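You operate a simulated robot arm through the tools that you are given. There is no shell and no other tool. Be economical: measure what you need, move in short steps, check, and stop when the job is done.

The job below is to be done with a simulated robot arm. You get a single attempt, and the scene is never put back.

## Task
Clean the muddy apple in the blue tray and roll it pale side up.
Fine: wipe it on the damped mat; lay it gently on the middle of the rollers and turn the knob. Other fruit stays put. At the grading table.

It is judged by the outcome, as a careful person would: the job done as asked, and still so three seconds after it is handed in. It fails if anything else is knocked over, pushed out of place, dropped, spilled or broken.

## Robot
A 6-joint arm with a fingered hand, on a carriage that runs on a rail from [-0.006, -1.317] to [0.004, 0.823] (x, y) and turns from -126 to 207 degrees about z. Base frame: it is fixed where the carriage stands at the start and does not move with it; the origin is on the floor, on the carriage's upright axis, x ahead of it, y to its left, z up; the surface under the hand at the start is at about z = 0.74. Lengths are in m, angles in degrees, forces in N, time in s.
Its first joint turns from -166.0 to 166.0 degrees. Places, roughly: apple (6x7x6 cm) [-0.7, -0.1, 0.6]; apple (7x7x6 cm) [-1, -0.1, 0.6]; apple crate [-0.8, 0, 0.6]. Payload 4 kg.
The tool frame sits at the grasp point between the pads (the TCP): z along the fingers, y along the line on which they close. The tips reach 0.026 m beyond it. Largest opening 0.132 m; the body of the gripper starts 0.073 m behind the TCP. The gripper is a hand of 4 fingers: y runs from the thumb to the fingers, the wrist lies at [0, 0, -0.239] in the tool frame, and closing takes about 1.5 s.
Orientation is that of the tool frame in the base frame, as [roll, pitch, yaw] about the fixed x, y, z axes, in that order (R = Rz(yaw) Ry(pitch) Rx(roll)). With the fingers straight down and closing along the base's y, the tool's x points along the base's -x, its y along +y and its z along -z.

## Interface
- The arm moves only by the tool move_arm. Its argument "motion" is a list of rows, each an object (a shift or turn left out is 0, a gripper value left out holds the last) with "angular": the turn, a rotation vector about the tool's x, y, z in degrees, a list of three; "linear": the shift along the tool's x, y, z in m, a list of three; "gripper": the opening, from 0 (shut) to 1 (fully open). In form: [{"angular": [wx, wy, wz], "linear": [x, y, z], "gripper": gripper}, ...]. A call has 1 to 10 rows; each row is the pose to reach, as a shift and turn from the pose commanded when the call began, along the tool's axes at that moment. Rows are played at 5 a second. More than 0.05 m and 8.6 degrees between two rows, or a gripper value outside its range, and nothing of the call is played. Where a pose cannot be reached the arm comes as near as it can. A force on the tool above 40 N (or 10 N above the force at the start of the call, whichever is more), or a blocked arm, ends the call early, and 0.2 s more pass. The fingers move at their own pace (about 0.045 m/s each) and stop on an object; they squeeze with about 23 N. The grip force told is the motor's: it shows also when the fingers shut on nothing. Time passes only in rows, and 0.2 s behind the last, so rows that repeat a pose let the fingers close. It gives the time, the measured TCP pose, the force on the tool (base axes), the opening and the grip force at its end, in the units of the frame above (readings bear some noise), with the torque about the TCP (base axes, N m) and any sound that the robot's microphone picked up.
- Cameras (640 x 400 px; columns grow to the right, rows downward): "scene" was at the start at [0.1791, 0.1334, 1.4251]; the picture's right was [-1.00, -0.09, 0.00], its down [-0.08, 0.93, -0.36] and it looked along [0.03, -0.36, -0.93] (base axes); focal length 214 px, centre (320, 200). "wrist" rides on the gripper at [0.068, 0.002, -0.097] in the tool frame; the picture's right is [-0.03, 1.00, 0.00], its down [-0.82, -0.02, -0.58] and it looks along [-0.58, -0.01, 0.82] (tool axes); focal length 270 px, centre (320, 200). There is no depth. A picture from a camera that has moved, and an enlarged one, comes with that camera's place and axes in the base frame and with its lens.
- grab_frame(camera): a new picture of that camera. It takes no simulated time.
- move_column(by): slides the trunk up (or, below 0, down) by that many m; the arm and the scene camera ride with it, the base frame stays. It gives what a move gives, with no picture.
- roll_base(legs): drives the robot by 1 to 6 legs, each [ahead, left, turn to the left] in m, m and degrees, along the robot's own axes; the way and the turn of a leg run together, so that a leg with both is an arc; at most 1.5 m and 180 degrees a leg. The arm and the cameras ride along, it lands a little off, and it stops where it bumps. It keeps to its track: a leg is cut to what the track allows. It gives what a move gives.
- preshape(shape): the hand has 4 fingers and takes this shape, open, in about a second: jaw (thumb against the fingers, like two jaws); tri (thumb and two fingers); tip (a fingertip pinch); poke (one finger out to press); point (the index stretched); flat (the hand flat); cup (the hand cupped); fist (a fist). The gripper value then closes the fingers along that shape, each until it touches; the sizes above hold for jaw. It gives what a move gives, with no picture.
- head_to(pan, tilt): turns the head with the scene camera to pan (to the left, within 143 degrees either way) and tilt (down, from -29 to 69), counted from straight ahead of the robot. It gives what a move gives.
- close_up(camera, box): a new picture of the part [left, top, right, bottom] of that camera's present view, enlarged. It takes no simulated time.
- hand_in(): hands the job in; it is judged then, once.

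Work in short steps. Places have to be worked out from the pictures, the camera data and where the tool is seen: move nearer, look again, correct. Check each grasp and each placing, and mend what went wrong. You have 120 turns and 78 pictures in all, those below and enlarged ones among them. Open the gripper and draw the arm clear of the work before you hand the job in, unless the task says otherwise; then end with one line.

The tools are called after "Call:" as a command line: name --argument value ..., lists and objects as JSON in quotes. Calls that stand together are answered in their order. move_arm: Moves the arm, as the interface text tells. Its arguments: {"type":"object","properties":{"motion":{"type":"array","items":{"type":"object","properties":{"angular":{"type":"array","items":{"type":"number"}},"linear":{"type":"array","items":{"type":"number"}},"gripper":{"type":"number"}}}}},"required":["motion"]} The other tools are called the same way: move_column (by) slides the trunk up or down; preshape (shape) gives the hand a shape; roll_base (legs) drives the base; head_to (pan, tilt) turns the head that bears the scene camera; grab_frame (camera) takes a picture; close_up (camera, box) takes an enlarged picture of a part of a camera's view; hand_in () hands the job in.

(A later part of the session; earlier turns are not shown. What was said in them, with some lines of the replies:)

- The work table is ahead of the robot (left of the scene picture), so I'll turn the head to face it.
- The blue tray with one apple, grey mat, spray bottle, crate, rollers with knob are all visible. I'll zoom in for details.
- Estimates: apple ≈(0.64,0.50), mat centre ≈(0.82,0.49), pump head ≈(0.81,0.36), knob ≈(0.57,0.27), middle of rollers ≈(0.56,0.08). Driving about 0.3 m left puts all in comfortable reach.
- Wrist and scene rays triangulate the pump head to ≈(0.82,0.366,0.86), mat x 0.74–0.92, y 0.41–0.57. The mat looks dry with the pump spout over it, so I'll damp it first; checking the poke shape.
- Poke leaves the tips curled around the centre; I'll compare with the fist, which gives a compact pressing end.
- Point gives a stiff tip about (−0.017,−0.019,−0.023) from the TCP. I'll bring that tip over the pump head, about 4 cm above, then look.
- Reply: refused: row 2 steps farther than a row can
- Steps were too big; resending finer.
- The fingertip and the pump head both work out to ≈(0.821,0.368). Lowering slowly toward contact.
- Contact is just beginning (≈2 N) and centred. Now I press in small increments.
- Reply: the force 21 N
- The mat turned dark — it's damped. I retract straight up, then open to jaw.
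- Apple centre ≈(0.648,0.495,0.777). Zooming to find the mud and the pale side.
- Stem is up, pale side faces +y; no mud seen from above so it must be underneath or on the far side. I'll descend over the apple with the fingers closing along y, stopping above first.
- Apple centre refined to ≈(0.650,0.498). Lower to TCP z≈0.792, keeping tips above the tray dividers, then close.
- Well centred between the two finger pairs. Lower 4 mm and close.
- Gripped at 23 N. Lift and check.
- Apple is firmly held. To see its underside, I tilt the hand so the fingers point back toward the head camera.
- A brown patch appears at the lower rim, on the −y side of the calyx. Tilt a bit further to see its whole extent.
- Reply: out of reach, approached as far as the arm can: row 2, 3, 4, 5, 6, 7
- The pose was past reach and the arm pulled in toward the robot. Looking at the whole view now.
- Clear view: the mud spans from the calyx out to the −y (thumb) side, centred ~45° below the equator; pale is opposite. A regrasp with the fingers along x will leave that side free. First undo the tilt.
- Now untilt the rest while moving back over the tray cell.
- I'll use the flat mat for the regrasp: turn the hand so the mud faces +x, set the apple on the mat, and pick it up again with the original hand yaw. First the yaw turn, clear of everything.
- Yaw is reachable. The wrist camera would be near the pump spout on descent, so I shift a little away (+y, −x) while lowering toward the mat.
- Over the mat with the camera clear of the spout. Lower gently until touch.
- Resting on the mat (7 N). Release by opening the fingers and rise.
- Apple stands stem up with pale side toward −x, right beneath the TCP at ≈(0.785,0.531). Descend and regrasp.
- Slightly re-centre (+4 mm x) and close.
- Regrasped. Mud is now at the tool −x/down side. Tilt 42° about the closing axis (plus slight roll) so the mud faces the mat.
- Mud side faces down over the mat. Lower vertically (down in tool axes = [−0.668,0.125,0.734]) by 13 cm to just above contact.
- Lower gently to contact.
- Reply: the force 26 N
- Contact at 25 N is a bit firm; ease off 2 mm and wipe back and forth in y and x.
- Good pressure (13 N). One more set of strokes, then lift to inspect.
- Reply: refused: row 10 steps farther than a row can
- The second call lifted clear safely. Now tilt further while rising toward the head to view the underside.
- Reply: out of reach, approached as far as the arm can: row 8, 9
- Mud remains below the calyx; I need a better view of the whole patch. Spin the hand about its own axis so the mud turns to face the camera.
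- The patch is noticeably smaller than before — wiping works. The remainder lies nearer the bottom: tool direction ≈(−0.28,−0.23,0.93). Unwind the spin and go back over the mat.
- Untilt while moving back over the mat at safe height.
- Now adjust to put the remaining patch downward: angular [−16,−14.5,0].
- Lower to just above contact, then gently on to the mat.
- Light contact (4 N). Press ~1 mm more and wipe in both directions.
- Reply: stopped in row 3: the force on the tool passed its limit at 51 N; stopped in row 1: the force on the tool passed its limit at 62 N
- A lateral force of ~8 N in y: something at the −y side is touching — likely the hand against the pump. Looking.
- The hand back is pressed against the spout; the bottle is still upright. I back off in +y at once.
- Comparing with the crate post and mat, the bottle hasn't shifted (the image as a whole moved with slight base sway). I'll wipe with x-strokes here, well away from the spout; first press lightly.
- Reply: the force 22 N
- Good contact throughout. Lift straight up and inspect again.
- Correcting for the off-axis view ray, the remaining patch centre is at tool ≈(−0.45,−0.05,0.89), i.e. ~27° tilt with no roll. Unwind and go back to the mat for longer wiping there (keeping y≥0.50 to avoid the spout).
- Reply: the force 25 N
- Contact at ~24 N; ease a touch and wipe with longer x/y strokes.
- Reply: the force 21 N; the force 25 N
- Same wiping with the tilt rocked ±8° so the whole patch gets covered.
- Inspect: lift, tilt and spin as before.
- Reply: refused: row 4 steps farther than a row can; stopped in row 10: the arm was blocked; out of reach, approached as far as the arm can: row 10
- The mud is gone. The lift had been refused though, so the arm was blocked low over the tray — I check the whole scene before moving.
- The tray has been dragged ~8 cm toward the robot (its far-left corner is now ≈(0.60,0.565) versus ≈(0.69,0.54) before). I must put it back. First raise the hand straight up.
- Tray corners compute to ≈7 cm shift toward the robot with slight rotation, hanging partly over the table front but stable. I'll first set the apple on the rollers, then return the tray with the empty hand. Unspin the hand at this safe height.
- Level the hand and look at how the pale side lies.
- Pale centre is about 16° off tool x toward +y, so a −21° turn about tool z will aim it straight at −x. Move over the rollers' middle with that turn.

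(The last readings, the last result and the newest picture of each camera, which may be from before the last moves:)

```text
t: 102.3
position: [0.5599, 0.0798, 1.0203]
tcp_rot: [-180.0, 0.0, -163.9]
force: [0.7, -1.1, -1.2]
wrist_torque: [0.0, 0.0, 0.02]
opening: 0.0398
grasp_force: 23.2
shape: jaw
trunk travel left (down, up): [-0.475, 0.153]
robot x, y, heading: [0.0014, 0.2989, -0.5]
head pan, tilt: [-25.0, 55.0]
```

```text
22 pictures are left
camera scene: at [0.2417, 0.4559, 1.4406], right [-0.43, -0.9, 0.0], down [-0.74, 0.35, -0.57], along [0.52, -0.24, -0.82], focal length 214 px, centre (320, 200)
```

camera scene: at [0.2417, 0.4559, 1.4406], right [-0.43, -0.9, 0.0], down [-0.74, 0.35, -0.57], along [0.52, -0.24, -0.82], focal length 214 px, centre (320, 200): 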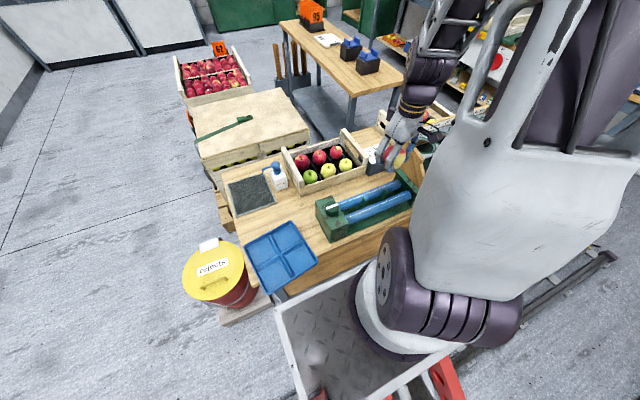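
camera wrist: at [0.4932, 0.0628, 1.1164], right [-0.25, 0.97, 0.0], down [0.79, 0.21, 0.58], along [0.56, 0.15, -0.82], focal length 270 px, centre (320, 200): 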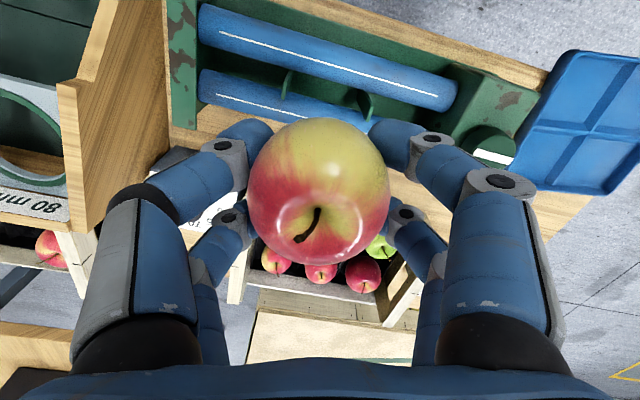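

Rollers: x≈0.537 and 0.592, y −0.043…0.226, so the middle is ≈(0.564,0.0915). Centre over it and lower to ~2 cm above.

Call:
move_arm --motion '[{"linear": [-0.007, 0.01, 0.03]}, {"linear": [-0.007, 0.01, 0.07]}, {"linear": [-0.007, 0.01, 0.11]}, {"linear": [-0.007, 0.01, 0.14]}, {"linear": [-0.007, 0.01, 0.162]}, {"linear": [-0.007, 0.01, 0.162]}]'

Call:
close_up --camera "scene" --box '[300, 120, 440, 250]'

Call:
grab_frame --camera "wrist"

```text
t: 103.7
position: [0.563, 0.0918, 0.8584]
tcp_rot: [-180.0, 0.0, -163.9]
force: [0.5, 0.3, -1.6]
wrist_torque: [-0.04, -0.04, -0.01]
opening: 0.0397
grasp_force: 23.4
shape: jaw
trunk travel left (down, up): [-0.475, 0.153]
robot x, y, heading: [0.0014, 0.2978, -0.4]
head pan, tilt: [-25.0, 55.0]
```

```text
3.08 times, centred on (370, 185) of scene
camera zoom: at [0.2416, 0.4559, 1.4406], right [-0.43, -0.9, 0.0], down [-0.74, 0.35, -0.57], along [0.52, -0.24, -0.82], focal length 660 px, centre (166, 246)
```

zoom: 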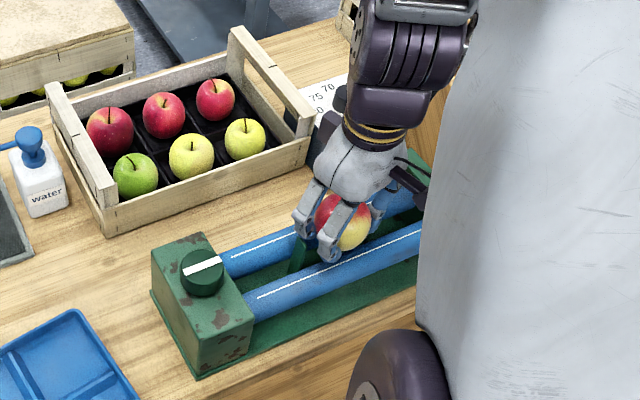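

```text
20 pictures are left
camera wrist: at [0.497, 0.074, 0.9549], right [-0.25, 0.97, 0.0], down [0.79, 0.21, 0.58], along [0.56, 0.15, -0.82], focal length 270 px, centre (320, 200)
```

wrist: 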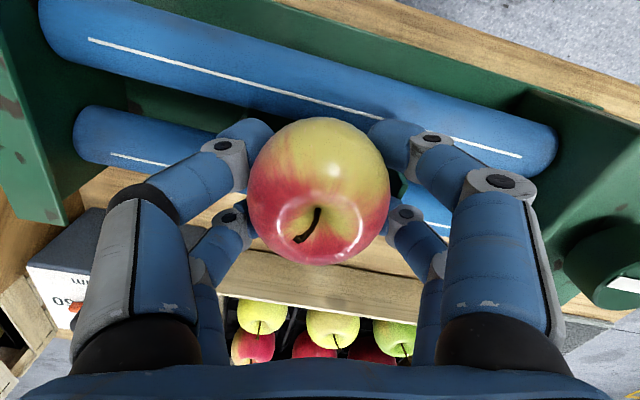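

Alignment good. Lower slowly until the rollers take the apple.

Call:
move_arm --motion '[{"linear": [0, 0, 0.006]}, {"linear": [0, 0, 0.01]}, {"linear": [0, 0, 0.013]}, {"linear": [0, 0, 0.013]}]'

```text
t: 104.5
position: [0.5637, 0.0905, 0.8483]
tcp_rot: [-179.9, 0.3, -164.0]
force: [-7.1, -2.6, 27.9]
wrist_torque: [0.82, -0.11, -0.18]
opening: 0.0397
grasp_force: 23.6
shape: jaw
trunk travel left (down, up): [-0.475, 0.153]
robot x, y, heading: [0.0048, 0.2974, -0.3]
head pan, tilt: [-25.0, 55.0]
stopped in row 4: the force on the tool passed its limit at 44 N (the readings are from after the stop); the commanded pose is now the measured one
```

Contact force is off-centre (+3 cm in y), so a finger, not the apple, seems to touch. Back up 3 mm and look.

Call:
move_arm --motion '[{"linear": [0, 0, -0.003]}, {"linear": [0, 0, -0.003]}]'

Call:
close_up --camera "scene" --box '[350, 170, 410, 220]'

```text
t: 105.1
position: [0.5646, 0.0895, 0.8483]
tcp_rot: [-179.7, 0.2, -164.0]
force: [-0.7, -3.6, 1.1]
wrist_torque: [0.06, -0.01, -0.01]
opening: 0.0393
grasp_force: 22.9
shape: jaw
trunk travel left (down, up): [-0.475, 0.153]
robot x, y, heading: [0.0025, 0.3017, -0.4]
head pan, tilt: [-25.0, 55.0]
```

```text
8.00 times, centred on (380, 195) of scene
camera zoom: at [0.2417, 0.4555, 1.4405], right [-0.43, -0.9, 0.0], down [-0.74, 0.35, -0.57], along [0.52, -0.24, -0.82], focal length 1716 px, centre (-160, 240)
```

zoom: 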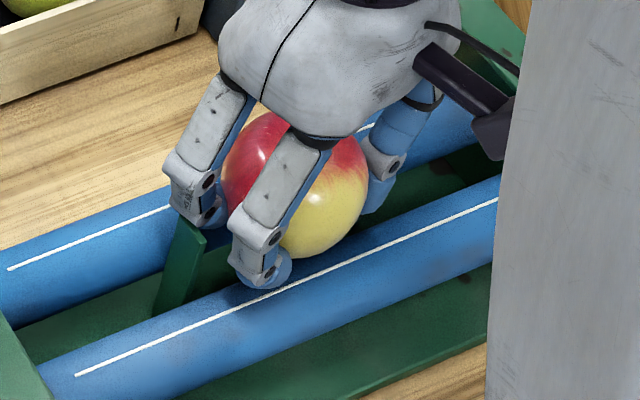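

The near fingertip looks to be on the front roller because I'm ~3 mm short in x. Shift +x 3 mm and feel again.

Call:
move_arm --motion '[{"linear": [0, 0, -0.004]}, {"linear": [-0.003, -0.001, -0.004]}, {"linear": [-0.003, -0.001, 0]}, {"linear": [-0.003, -0.001, 0.002]}, {"linear": [-0.003, -0.001, 0.002]}]'

```text
t: 106.3
position: [0.568, 0.0905, 0.8494]
tcp_rot: [-179.7, 0.3, -164.0]
force: [1.1, 1.8, 28.4]
wrist_torque: [0.48, -0.05, -0.21]
opening: 0.0396
grasp_force: 23.6
shape: jaw
trunk travel left (down, up): [-0.475, 0.153]
robot x, y, heading: [0.0017, 0.2987, -0.2]
head pan, tilt: [-25.0, 55.0]
```

Force is now balanced in x and nearer centre — the apple itself bears on both rollers. Ease up ~1 mm and open gently.

Call:
move_arm --motion '[{"linear": [0, 0, -0.001]}, {"linear": [0, 0, -0.001], "gripper": 0.36}, {"linear": [0, 0, -0.001], "gripper": 0.42}, {"linear": [0, 0, -0.001], "gripper": 0.5}, {"linear": [0, 0, -0.001], "gripper": 0.56}, {"linear": [0, 0, -0.001], "gripper": 0.56}]'

Call:
grab_frame --camera "wrist"

```text
t: 107.7
position: [0.5674, 0.0904, 0.8484]
tcp_rot: [-179.7, 0.2, -163.9]
force: [3.1, 4.5, 14.2]
wrist_torque: [0.43, -0.1, -1.19]
opening: 0.0527
grasp_force: 0.0
shape: jaw
trunk travel left (down, up): [-0.475, 0.153]
robot x, y, heading: [0.0014, 0.2966, -0.4]
head pan, tilt: [-25.0, 55.0]
```

```text
18 pictures are left
camera wrist: at [0.5015, 0.0729, 0.9451], right [-0.25, 0.97, 0.0], down [0.79, 0.21, 0.58], along [0.56, 0.14, -0.81], focal length 270 px, centre (320, 200)
```

wrist: 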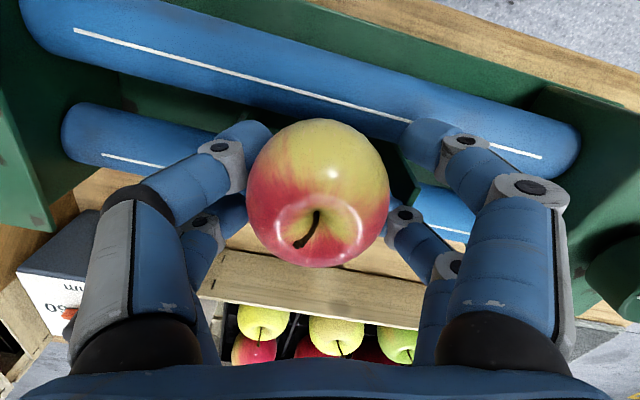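

The fingers are spreading against the fins. Raise in millimetres while they open so they clear the fins.

Call:
move_arm --motion '[{"linear": [0, 0, -0.003], "gripper": 0.56}, {"linear": [0, 0, -0.006], "gripper": 0.6}, {"linear": [0, 0, -0.008], "gripper": 0.65}, {"linear": [0, 0, -0.01], "gripper": 0.7}, {"linear": [0, 0, -0.012], "gripper": 0.75}]'

Call:
grab_frame --camera "wrist"

```text
t: 108.9
position: [0.5668, 0.0904, 0.862]
tcp_rot: [-179.8, 0.2, -164.1]
force: [-1.0, 4.2, 11.4]
wrist_torque: [0.04, 0.1, -0.42]
opening: 0.0853
grasp_force: 0.1
shape: jaw
trunk travel left (down, up): [-0.475, 0.153]
robot x, y, heading: [0.0017, 0.2989, -0.2]
head pan, tilt: [-25.0, 55.0]
```

```text
17 pictures are left
camera wrist: at [0.5012, 0.0727, 0.9579], right [-0.25, 0.97, 0.0], down [0.79, 0.21, 0.58], along [0.56, 0.14, -0.81], focal length 270 px, centre (320, 200)
```

wrist: 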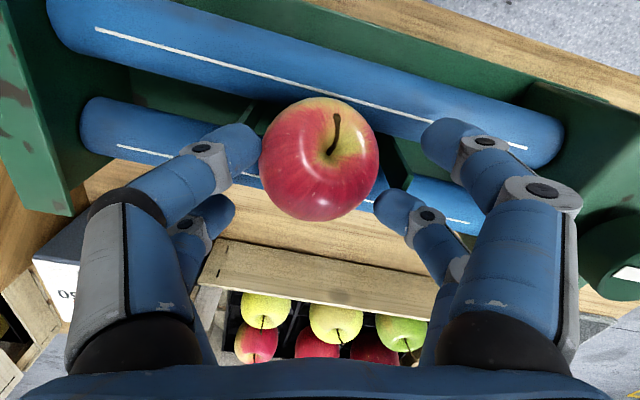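

The apple settled on the rollers, tipping a little (stem toward the robot); the rollers will turn it. Raise the hand clear.

Call:
move_arm --motion '[{"linear": [0, 0, -0.01], "gripper": 0.9}, {"linear": [0, 0, -0.03], "gripper": 1.0}, {"linear": [0, 0, -0.06]}, {"linear": [0, 0, -0.09]}, {"linear": [0, 0, -0.12]}]'

Call:
grab_frame --camera "wrist"

Call:
close_up --camera "scene" --box '[310, 150, 430, 240]'

```text
t: 110.1
position: [0.5669, 0.0888, 0.9812]
tcp_rot: [-179.8, 0.1, -164.1]
force: [0.5, 0.1, 0.3]
wrist_torque: [0.04, 0.02, 0.0]
opening: 0.1319
grasp_force: 0.0
shape: jaw
trunk travel left (down, up): [-0.475, 0.153]
robot x, y, heading: [-0.0004, 0.2998, -0.2]
head pan, tilt: [-25.0, 55.0]
```

```text
16 pictures are left
camera wrist: at [0.5007, 0.0722, 1.0773], right [-0.25, 0.97, 0.0], down [0.79, 0.21, 0.58], along [0.56, 0.14, -0.81], focal length 270 px, centre (320, 200)
```

wrist: 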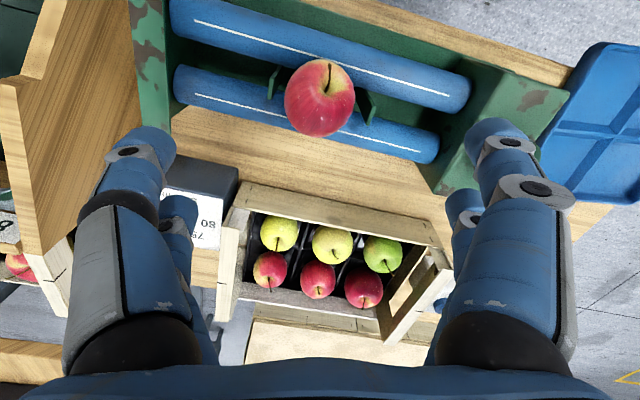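

```text
4.44 times, centred on (370, 195) of scene
camera zoom: at [0.2421, 0.4554, 1.4405], right [-0.43, -0.9, 0.0], down [-0.74, 0.35, -0.57], along [0.52, -0.24, -0.82], focal length 953 px, centre (98, 222)
```

zoom: 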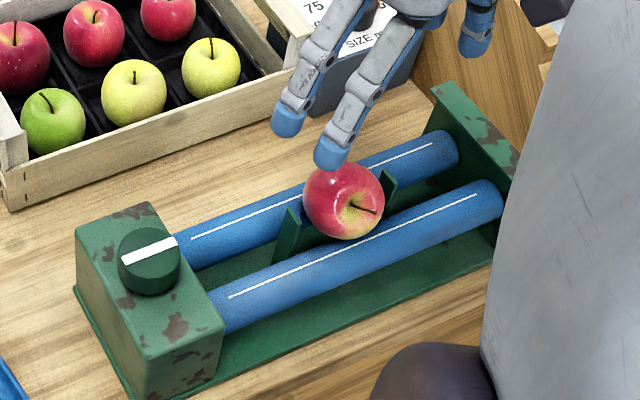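

Apple sits nicely between the fins on the rollers; pale faces down toward the robot. The knob (vertical axis) triangulates to ≈(0.565,0.266), top z≈0.86. Move over it.

Call:
move_arm --motion '[{"linear": [-0.011, 0.04, 0]}, {"linear": [-0.022, 0.08, 0]}, {"linear": [-0.033, 0.12, 0]}, {"linear": [-0.042, 0.15, 0]}, {"linear": [-0.047, 0.1706, 0]}, {"linear": [-0.047, 0.1706, 0.03]}, {"linear": [-0.047, 0.1706, 0.03]}]'

Call:
grab_frame --camera "wrist"

```text
t: 111.7
position: [0.5659, 0.268, 0.9492]
tcp_rot: [-179.8, 0.3, -164.1]
force: [-0.3, 0.9, -0.2]
wrist_torque: [0.02, 0.0, 0.0]
opening: 0.1319
grasp_force: 0.0
shape: jaw
trunk travel left (down, up): [-0.475, 0.153]
robot x, y, heading: [0.0004, 0.2982, -0.5]
head pan, tilt: [-25.0, 55.0]
```

```text
14 pictures are left
camera wrist: at [0.499, 0.2503, 1.0467], right [-0.25, 0.97, 0.0], down [0.79, 0.21, 0.58], along [0.56, 0.14, -0.81], focal length 270 px, centre (320, 200)
```

wrist: 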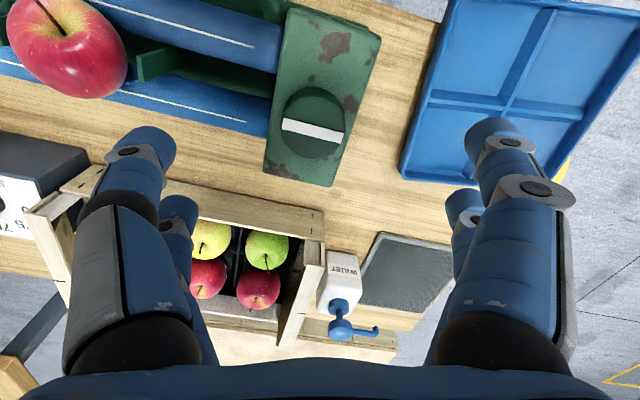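

Knob refined to ≈(0.564,0.261), Ø≈46 mm. Descend over it and close.

Call:
move_arm --motion '[{"linear": [0.004, -0.006, 0.03], "gripper": 0.8}, {"linear": [0.004, -0.006, 0.05], "gripper": 0.7}, {"linear": [0.004, -0.006, 0.065], "gripper": 0.6}, {"linear": [0.004, -0.006, 0.075], "gripper": 0.5}, {"linear": [0.004, -0.006, 0.075], "gripper": 0.4}, {"linear": [0.004, -0.006, 0.075], "gripper": 0.25}, {"linear": [0.004, -0.006, 0.075], "gripper": 0.25}, {"linear": [0.004, -0.006, 0.075], "gripper": 0.25}]'

Call:
close_up --camera "scene" --box '[300, 150, 420, 240]'

```text
t: 113.5
position: [0.564, 0.2606, 0.8765]
tcp_rot: [-179.8, 0.2, -164.0]
force: [0.1, 0.8, -0.6]
wrist_torque: [0.03, 0.02, 0.01]
opening: 0.0336
grasp_force: 0.1
shape: jaw
trunk travel left (down, up): [-0.475, 0.153]
robot x, y, heading: [0.0003, 0.2981, -0.4]
head pan, tilt: [-25.0, 55.0]
```

```text
4.44 times, centred on (360, 195) of scene
camera zoom: at [0.2417, 0.4556, 1.4406], right [-0.43, -0.9, 0.0], down [-0.74, 0.35, -0.57], along [0.52, -0.25, -0.82], focal length 953 px, centre (142, 222)
```

zoom: 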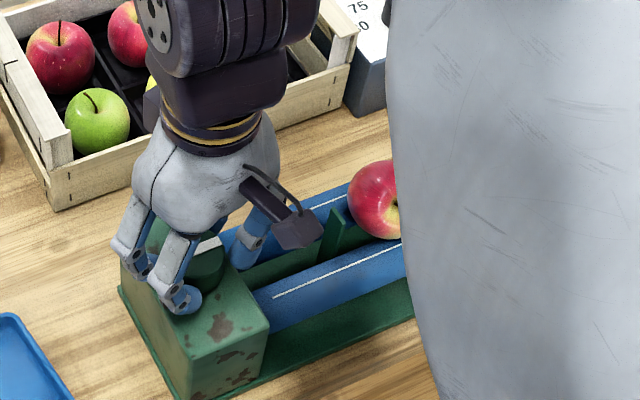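

No grip yet at 33 mm; lower 5 mm more and close further.

Call:
move_arm --motion '[{"linear": [0, 0, 0], "gripper": 0.4}, {"linear": [0, 0, 0.004], "gripper": 0.4}, {"linear": [0, 0, 0.007], "gripper": 0.3}, {"linear": [0, 0, 0.007], "gripper": 0.1}, {"linear": [0, 0, 0.007], "gripper": 0.1}, {"linear": [0, 0, 0.007], "gripper": 0.1}]'

Call:
grab_frame --camera "wrist"

```text
t: 114.9
position: [0.5638, 0.2607, 0.8683]
tcp_rot: [-179.9, 0.2, -163.9]
force: [0.5, 2.3, -4.5]
wrist_torque: [0.07, -0.04, -0.01]
opening: 0.0208
grasp_force: 23.1
shape: jaw
trunk travel left (down, up): [-0.475, 0.153]
robot x, y, heading: [0.0033, 0.2963, -0.4]
head pan, tilt: [-25.0, 55.0]
```

```text
12 pictures are left
camera wrist: at [0.4977, 0.2427, 0.965], right [-0.25, 0.97, 0.0], down [0.79, 0.21, 0.58], along [0.56, 0.15, -0.81], focal length 270 px, centre (320, 200)
```

wrist: 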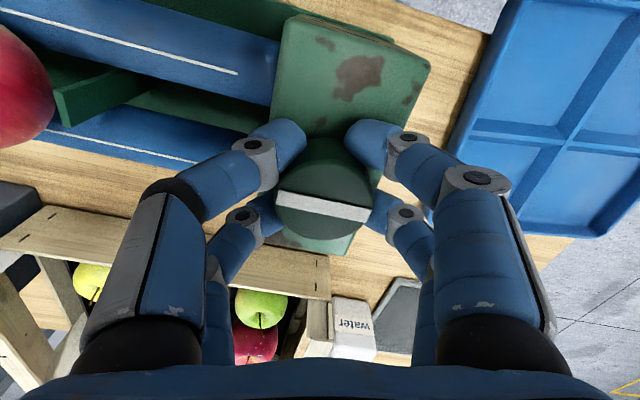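

Gripped on the knob (23 N). Turn a test angle of +34° about tool z and watch the rollers' lines and apple.

Call:
move_arm --motion '[{"angular": [0, 0, 6]}, {"angular": [0, 0, 12]}, {"angular": [0, 0, 18]}, {"angular": [0, 0, 24]}, {"angular": [0, 0, 29]}, {"angular": [0, 0, 34]}, {"angular": [0, 0, 34]}]'

Call:
close_up --camera "scene" --box '[300, 150, 420, 240]'

```text
t: 116.5
position: [0.5638, 0.2604, 0.8682]
tcp_rot: [180.0, 0.2, 162.0]
force: [-4.9, 16.7, 4.5]
wrist_torque: [0.38, 0.03, 0.07]
opening: 0.02
grasp_force: 22.5
shape: jaw
trunk travel left (down, up): [-0.475, 0.153]
robot x, y, heading: [-0.0003, 0.3024, -0.5]
head pan, tilt: [-25.0, 55.0]
```

```text
4.44 times, centred on (360, 195) of scene
camera zoom: at [0.2414, 0.4562, 1.4406], right [-0.43, -0.9, 0.0], down [-0.74, 0.35, -0.57], along [0.52, -0.25, -0.82], focal length 953 px, centre (142, 222)
```

zoom: 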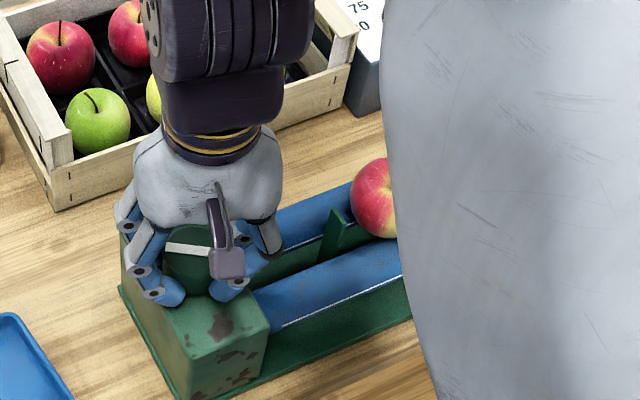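

The rollers turned with their tops moving toward the robot, so the apple's robot side (with the pale cheek) rolls upward — the right direction. Continue turning.

Call:
move_arm --motion '[{"angular": [0, 0, 7], "linear": [0, 0.001, 0]}, {"angular": [0, 0, 14], "linear": [0, 0.001, 0]}, {"angular": [0, 0, 21], "linear": [0, 0.001, 0]}, {"angular": [0, 0, 28], "linear": [0, 0.001, 0]}, {"angular": [0, 0, 34], "linear": [0, 0.001, 0]}, {"angular": [0, 0, 34], "linear": [0, 0.001, 0]}]'

Call:
grab_frame --camera "wrist"

```text
t: 117.9
position: [0.5636, 0.263, 0.8676]
tcp_rot: [179.9, 0.2, 128.0]
force: [-12.3, 31.4, -1.2]
wrist_torque: [0.6, 0.14, 0.11]
opening: 0.0201
grasp_force: 22.7
shape: jaw
trunk travel left (down, up): [-0.475, 0.153]
robot x, y, heading: [-0.0013, 0.2944, -0.4]
head pan, tilt: [-25.0, 55.0]
```

```text
10 pictures are left
camera wrist: at [0.5222, 0.3174, 0.965], right [0.8, 0.6, 0.0], down [0.48, -0.65, 0.58], along [0.35, -0.47, -0.81], focal length 270 px, centre (320, 200)
```

wrist: 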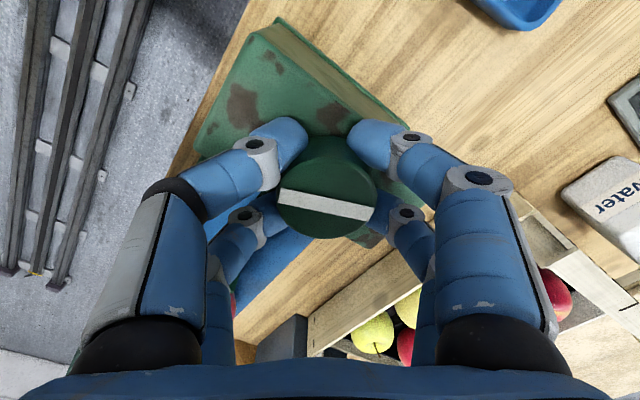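

The knob turned with the hand (68° so far), but side force is building. Release, rise, and rewind the hand, then look at the apple.

Call:
move_arm --motion '[{"gripper": 0.3}, {"gripper": 0.5}, {"gripper": 0.6}, {"gripper": 0.6}, {"linear": [0, 0, -0.03], "gripper": 0.7}, {"linear": [0, 0, -0.06], "gripper": 0.8}, {"linear": [0, 0, -0.08]}]'

Call:
move_arm --motion '[{"angular": [0, 0, -8]}, {"angular": [0, 0, -16]}, {"angular": [0, 0, -24]}, {"angular": [0, 0, -32]}, {"angular": [0, 0, -40]}, {"angular": [0, 0, -48]}, {"angular": [0, 0, -56]}, {"angular": [0, 0, -64]}, {"angular": [0, 0, -68]}]'

Call:
grab_frame --camera "wrist"

```text
t: 119.5
position: [0.5642, 0.2621, 0.9491]
tcp_rot: [179.9, 0.3, 128.0]
force: [0.1, 0.3, 0.5]
wrist_torque: [0.0, -0.02, 0.0]
opening: 0.1055
grasp_force: 0.0
shape: jaw
trunk travel left (down, up): [-0.475, 0.153]
robot x, y, heading: [0.0024, 0.2993, -0.5]
head pan, tilt: [-25.0, 55.0]
```

```text
t: 121.5
position: [0.5642, 0.2606, 0.9481]
tcp_rot: [-179.8, 0.2, -163.9]
force: [0.4, 0.1, -0.2]
wrist_torque: [0.01, 0.04, 0.0]
opening: 0.1051
grasp_force: 0.1
shape: jaw
trunk travel left (down, up): [-0.475, 0.153]
robot x, y, heading: [-0.0021, 0.2946, -0.0]
head pan, tilt: [-25.0, 55.0]
```

```text
9 pictures are left
camera wrist: at [0.4973, 0.2438, 1.0447], right [-0.25, 0.97, 0.0], down [0.79, 0.21, 0.58], along [0.56, 0.14, -0.81], focal length 270 px, centre (320, 200)
```

wrist: 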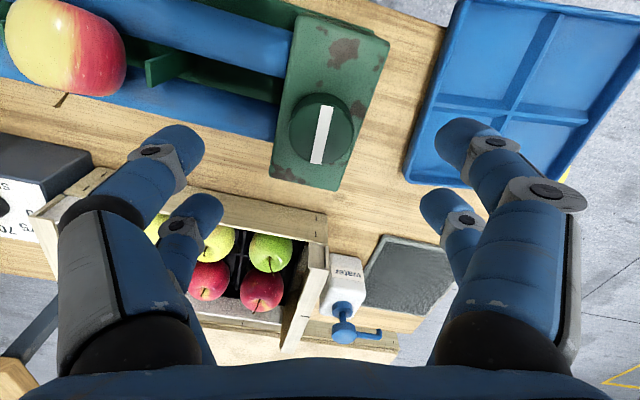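

The apple turned a lot: stem now points +x and the pale side is up. A closer look.

Call:
close_up --camera "scene" --box '[350, 170, 410, 215]'

```text
8.89 times, centred on (380, 192) of scene
camera zoom: at [0.2417, 0.4555, 1.4406], right [-0.43, -0.9, 0.0], down [-0.74, 0.35, -0.57], along [0.52, -0.25, -0.82], focal length 1906 px, centre (-213, 267)
```

zoom: 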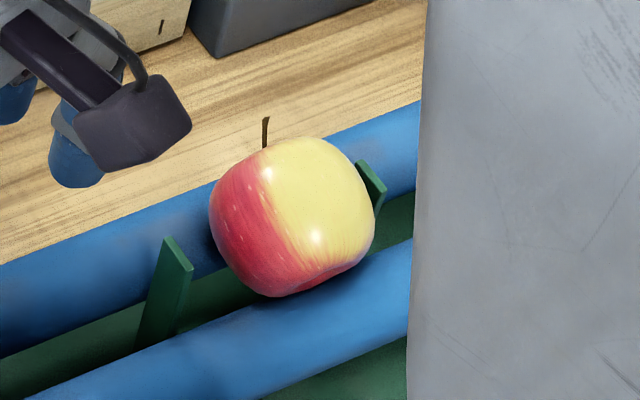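

Pale side is up; the stem still sits ~15–20° above horizontal, so about 11° more knob turn brings the pale cheek to the top. Regrip the knob.

Call:
move_arm --motion '[{"linear": [0, 0, 0.03], "gripper": 0.7}, {"linear": [0, 0, 0.05], "gripper": 0.6}, {"linear": [0, 0, 0.07], "gripper": 0.5}, {"linear": [0, 0, 0.08], "gripper": 0.4}, {"linear": [0, 0, 0.08], "gripper": 0.3}, {"linear": [0, 0, 0.08], "gripper": 0.1}, {"linear": [0, 0, 0.08], "gripper": 0.1}, {"linear": [0, 0, 0.08], "gripper": 0.1}]'

```text
t: 123.3
position: [0.5645, 0.2616, 0.8685]
tcp_rot: [-180.0, 0.2, -164.0]
force: [0.8, 2.8, -4.6]
wrist_torque: [0.06, -0.06, 0.01]
opening: 0.0217
grasp_force: 22.9
shape: jaw
trunk travel left (down, up): [-0.475, 0.153]
robot x, y, heading: [0.0009, 0.2975, -0.4]
head pan, tilt: [-25.0, 55.0]
```

Gripped. Turn +11°, release, and rise.

Call:
move_arm --motion '[{"angular": [0, 0, 4]}, {"angular": [0, 0, 8]}, {"angular": [0, 0, 11]}, {"angular": [0, 0, 11]}, {"angular": [0, 0, 11], "gripper": 0.3}, {"angular": [0, 0, 11], "gripper": 0.5}, {"angular": [0, 0, 11], "gripper": 0.6}, {"angular": [0, 0, 11], "gripper": 0.6}]'

Call:
move_arm --motion '[{"linear": [0, 0, -0.03]}, {"linear": [0, 0, -0.06]}, {"linear": [0, 0, -0.1]}, {"linear": [0, 0, -0.14]}, {"linear": [0, 0, -0.14]}]'

Call:
close_up --camera "scene" --box '[350, 170, 410, 215]'

```text
t: 125.1
position: [0.5636, 0.261, 0.8691]
tcp_rot: [180.0, 0.2, -175.0]
force: [-0.6, 0.1, -0.3]
wrist_torque: [0.01, -0.01, -0.02]
opening: 0.0785
grasp_force: 0.1
shape: jaw
trunk travel left (down, up): [-0.475, 0.153]
robot x, y, heading: [0.0048, 0.2975, -0.4]
head pan, tilt: [-25.0, 55.0]
```

```text
t: 126.3
position: [0.5642, 0.2613, 1.0077]
tcp_rot: [-179.9, 0.2, -175.0]
force: [0.8, 0.0, -0.9]
wrist_torque: [0.0, -0.01, 0.03]
opening: 0.0787
grasp_force: 0.0
shape: jaw
trunk travel left (down, up): [-0.475, 0.153]
robot x, y, heading: [0.0013, 0.2976, -0.3]
head pan, tilt: [-25.0, 55.0]
```

```text
8.89 times, centred on (380, 192) of scene
camera zoom: at [0.2418, 0.4555, 1.4405], right [-0.43, -0.9, 0.0], down [-0.74, 0.35, -0.57], along [0.52, -0.25, -0.82], focal length 1906 px, centre (-213, 267)
```

zoom: 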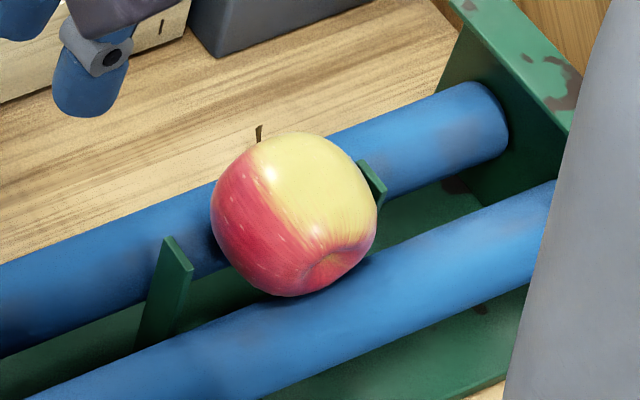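

Apple is clean, pale side up, on the middle of the rollers. Now restore the tray: head back to the earlier view, and move the hand over the tray centre to pinch its cross divider.

Call:
move_arm --motion '[{"linear": [0.003, 0.04, 0]}, {"linear": [0.005, 0.08, 0]}, {"linear": [0.008, 0.12, 0]}, {"linear": [0.01, 0.16, 0]}, {"linear": [0.0125, 0.202, 0], "angular": [0, 0, -3.5]}, {"linear": [0.0125, 0.202, 0.04], "angular": [0, 0, -3.5]}, {"linear": [0.0125, 0.202, 0.08], "angular": [0, 0, -3.5]}, {"linear": [0.0125, 0.202, 0.11], "angular": [0, 0, -3.5]}]'

Call:
head_to --pan 15 --tilt 50

Call:
grab_frame --camera "wrist"

```text
t: 128.1
position: [0.5336, 0.4599, 0.8984]
tcp_rot: [-179.9, 0.2, -171.5]
force: [-0.2, 0.0, 1.4]
wrist_torque: [0.03, -0.06, 0.02]
opening: 0.0788
grasp_force: 0.0
shape: jaw
trunk travel left (down, up): [-0.475, 0.153]
robot x, y, heading: [0.0026, 0.2975, -0.2]
head pan, tilt: [-25.0, 55.0]
```

```text
t: 129.2
position: [0.5338, 0.4606, 0.8995]
tcp_rot: [-179.9, 0.2, -171.5]
force: [-1.0, -0.9, 0.4]
wrist_torque: [-0.01, 0.02, -0.01]
opening: 0.0789
grasp_force: 0.0
shape: jaw
trunk travel left (down, up): [-0.475, 0.153]
robot x, y, heading: [0.0017, 0.2991, -0.1]
head pan, tilt: [15.0, 50.0]
```

```text
6 pictures are left
camera wrist: at [0.4658, 0.4522, 0.9948], right [-0.12, 0.99, 0.0], down [0.81, 0.1, 0.58], along [0.58, 0.07, -0.81], focal length 270 px, centre (320, 200)
```

wrist: 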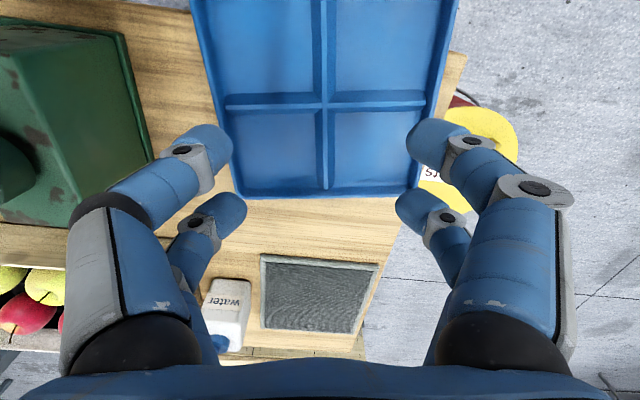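

Cross divider is at ≈(0.532,0.4635), right below; originally it was at ≈(0.604,0.4535) and the tray has turned ~+9°. Descend into the cells and pinch the divider.

Call:
move_arm --motion '[{"linear": [0.002, 0.003, 0.04], "gripper": 0.5}, {"linear": [0.002, 0.003, 0.08], "gripper": 0.5}, {"linear": [0.002, 0.003, 0.105], "gripper": 0.45}, {"linear": [0.002, 0.003, 0.118], "gripper": 0.4}, {"linear": [0.002, 0.003, 0.118], "gripper": 0.2}, {"linear": [0.002, 0.003, 0.118], "gripper": 0.0}, {"linear": [0.002, 0.003, 0.118], "gripper": 0.0}, {"linear": [0.002, 0.003, 0.118], "gripper": 0.0}]'

```text
t: 131.0
position: [0.5308, 0.4645, 0.7803]
tcp_rot: [-179.9, 0.3, -171.6]
force: [0.5, -0.3, 11.5]
wrist_torque: [0.09, -0.37, -0.02]
opening: 0.0001
grasp_force: 16.3
shape: jaw
trunk travel left (down, up): [-0.475, 0.153]
robot x, y, heading: [-0.0009, 0.2987, -0.4]
head pan, tilt: [15.0, 50.0]
```

Fully shut with 11 N upward: the tips likely closed on top of the divider. Open a little, go a few mm lower, and close again.

Call:
move_arm --motion '[{"linear": [0, 0, -0.004], "gripper": 0.3}, {"linear": [0, 0, -0.004], "gripper": 0.35}, {"linear": [0, 0, -0.004], "gripper": 0.35}, {"linear": [0, 0, 0.002], "gripper": 0.35}, {"linear": [0, 0, 0.005], "gripper": 0.35}, {"linear": [0, 0, 0.005], "gripper": 0.35}]'

```text
t: 132.4
position: [0.5314, 0.4629, 0.7744]
tcp_rot: [-179.9, 0.1, -171.4]
force: [0.2, -0.6, 0.1]
wrist_torque: [-0.02, 0.02, 0.04]
opening: 0.0458
grasp_force: 0.1
shape: jaw
trunk travel left (down, up): [-0.475, 0.153]
robot x, y, heading: [0.0021, 0.3008, -0.2]
head pan, tilt: [15.0, 50.0]
```

Free of contact at z=0.774. Lower 3 mm more and close.

Call:
move_arm --motion '[{"linear": [0, 0, 0.003], "gripper": 0.3}, {"linear": [0, 0, 0.003], "gripper": 0.2}, {"linear": [0, 0, 0.003], "gripper": 0.1}, {"linear": [0, 0, 0.003], "gripper": 0.0}, {"linear": [0, 0, 0.003], "gripper": 0.0}, {"linear": [0, 0, 0.003], "gripper": 0.0}]'

Call:
grab_frame --camera "wrist"

```text
t: 133.7
position: [0.5309, 0.4641, 0.7736]
tcp_rot: [-180.0, 0.3, -171.4]
force: [-5.4, 1.5, 36.1]
wrist_torque: [0.04, 0.27, -0.09]
opening: 0.0096
grasp_force: 22.6
shape: jaw
trunk travel left (down, up): [-0.475, 0.153]
robot x, y, heading: [0.0019, 0.3005, -0.4]
head pan, tilt: [15.0, 50.0]
stopped in row 6: the force on the tool passed its limit at 41 N (the readings are from after the stop); the commanded pose is now the measured one
```

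```text
5 pictures are left
camera wrist: at [0.4634, 0.4559, 0.8694], right [-0.12, 0.99, 0.0], down [0.81, 0.1, 0.58], along [0.58, 0.07, -0.81], focal length 270 px, centre (320, 200)
```

wrist: 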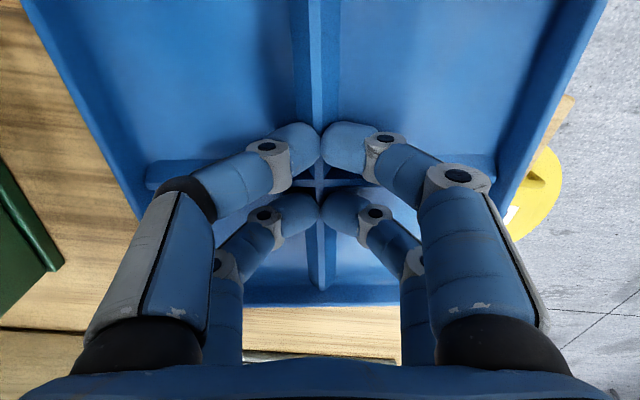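

Pinched on the divider with the finger pairs straddling the cross. Ease up 3 mm to relieve the pressure, then slide the tray back with the small rotation.

Call:
move_arm --motion '[{"linear": [0, 0, -0.003]}, {"linear": [-0.012, -0.004, -0.003], "angular": [0, 0, 1.5]}, {"linear": [-0.025, -0.008, -0.003], "angular": [0, 0, 3]}, {"linear": [-0.038, -0.012, -0.003], "angular": [0, 0, 5]}, {"linear": [-0.052, -0.016, -0.003], "angular": [0, 0, 7]}, {"linear": [-0.063, -0.019, -0.003], "angular": [0, 0, 8.5]}, {"linear": [-0.0697, -0.0207, -0.003], "angular": [0, 0, 9]}, {"linear": [-0.0697, -0.0207, -0.003], "angular": [0, 0, 9]}]'

Call:
grab_frame --camera "scene"

```text
t: 135.5
position: [0.6035, 0.4544, 0.7761]
tcp_rot: [-180.0, 0.3, 179.5]
force: [-14.9, 2.9, 36.4]
wrist_torque: [0.05, 0.16, 0.19]
opening: 0.0075
grasp_force: 22.8
shape: jaw
trunk travel left (down, up): [-0.475, 0.153]
robot x, y, heading: [-0.0001, 0.2967, -0.1]
head pan, tilt: [15.0, 50.0]
```

```text
4 pictures are left
camera scene: at [0.2496, 0.5058, 1.4474], right [0.25, -0.97, 0.0], down [-0.74, -0.19, -0.64], along [0.62, 0.16, -0.77], focal length 214 px, centre (320, 200)
```

scene: 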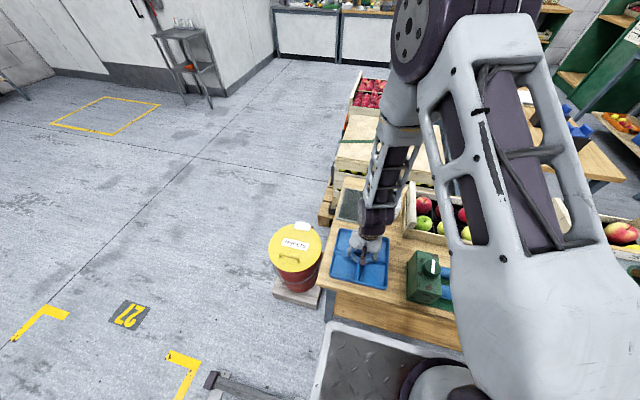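

The tray corners are back to within a pixel or two of the original view. Open and rise straight up.

Call:
move_arm --motion '[{"linear": [0, 0, -0.002], "gripper": 0.15}, {"linear": [0, 0, -0.003], "gripper": 0.25}, {"linear": [0, 0, -0.003], "gripper": 0.3}, {"linear": [0, 0, -0.02], "gripper": 0.3}, {"linear": [0, 0, -0.06], "gripper": 0.3}, {"linear": [0, 0, -0.1], "gripper": 0.5}, {"linear": [0, 0, -0.15], "gripper": 1.0}, {"linear": [0, 0, -0.2], "gripper": 1.0}, {"linear": [0, 0, -0.24], "gripper": 1.0}]'

Call:
grab_frame --camera "scene"

```text
t: 137.5
position: [0.6024, 0.4548, 1.0145]
tcp_rot: [-179.9, 0.2, 179.5]
force: [0.1, 0.1, -0.8]
wrist_torque: [0.03, 0.01, 0.02]
opening: 0.1258
grasp_force: 0.2
shape: jaw
trunk travel left (down, up): [-0.475, 0.153]
robot x, y, heading: [0.0004, 0.2961, -0.1]
head pan, tilt: [15.0, 50.0]
```

```text
3 pictures are left
camera scene: at [0.2515, 0.5061, 1.4469], right [0.25, -0.97, 0.0], down [-0.74, -0.19, -0.64], along [0.62, 0.16, -0.77], focal length 214 px, centre (320, 200)
```

scene: 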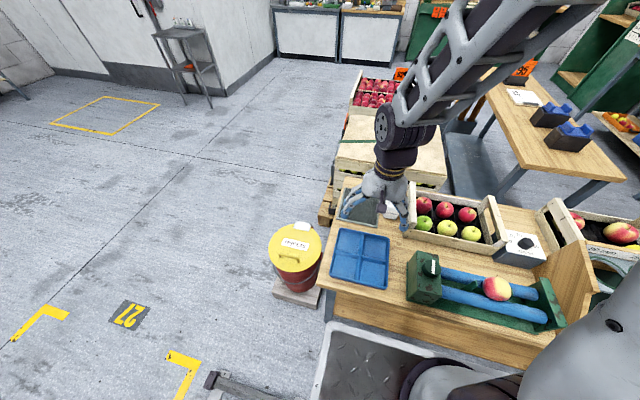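

Tray is restored, everything else in place. One close look at the apple on the rollers.

Call:
close_up --camera "scene" --box '[465, 260, 529, 310]'

```text
8.00 times, centred on (497, 285) of scene
camera zoom: at [0.2515, 0.5061, 1.4469], right [0.25, -0.97, 0.0], down [-0.74, -0.19, -0.64], along [0.62, 0.16, -0.77], focal length 1716 px, centre (-1096, -480)
```

zoom: 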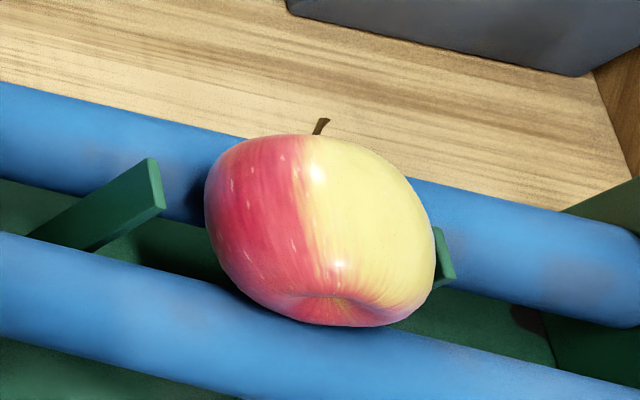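

The apple is clean and resting on the middle of the rollers with its pale side up. The tray is back in place, the hand is open and clear, so I'm handing in.

Call:
hand_in

```text
The job is handed in.
```

I wiped the apple clean on the damped mat and laid it on the middle of the rollers. I then turned the knob until its pale side faced up, though I estimate the pale centre sits about 25° off vertical. I also knocked the blue tray about 7 cm out of place while inspecting the apple. I slid it back to within a pixel or two of where it started. The hand also pressed against the water pump while wiping, but the bottle stayed upright and did not shift, and the other fruit was not touched.
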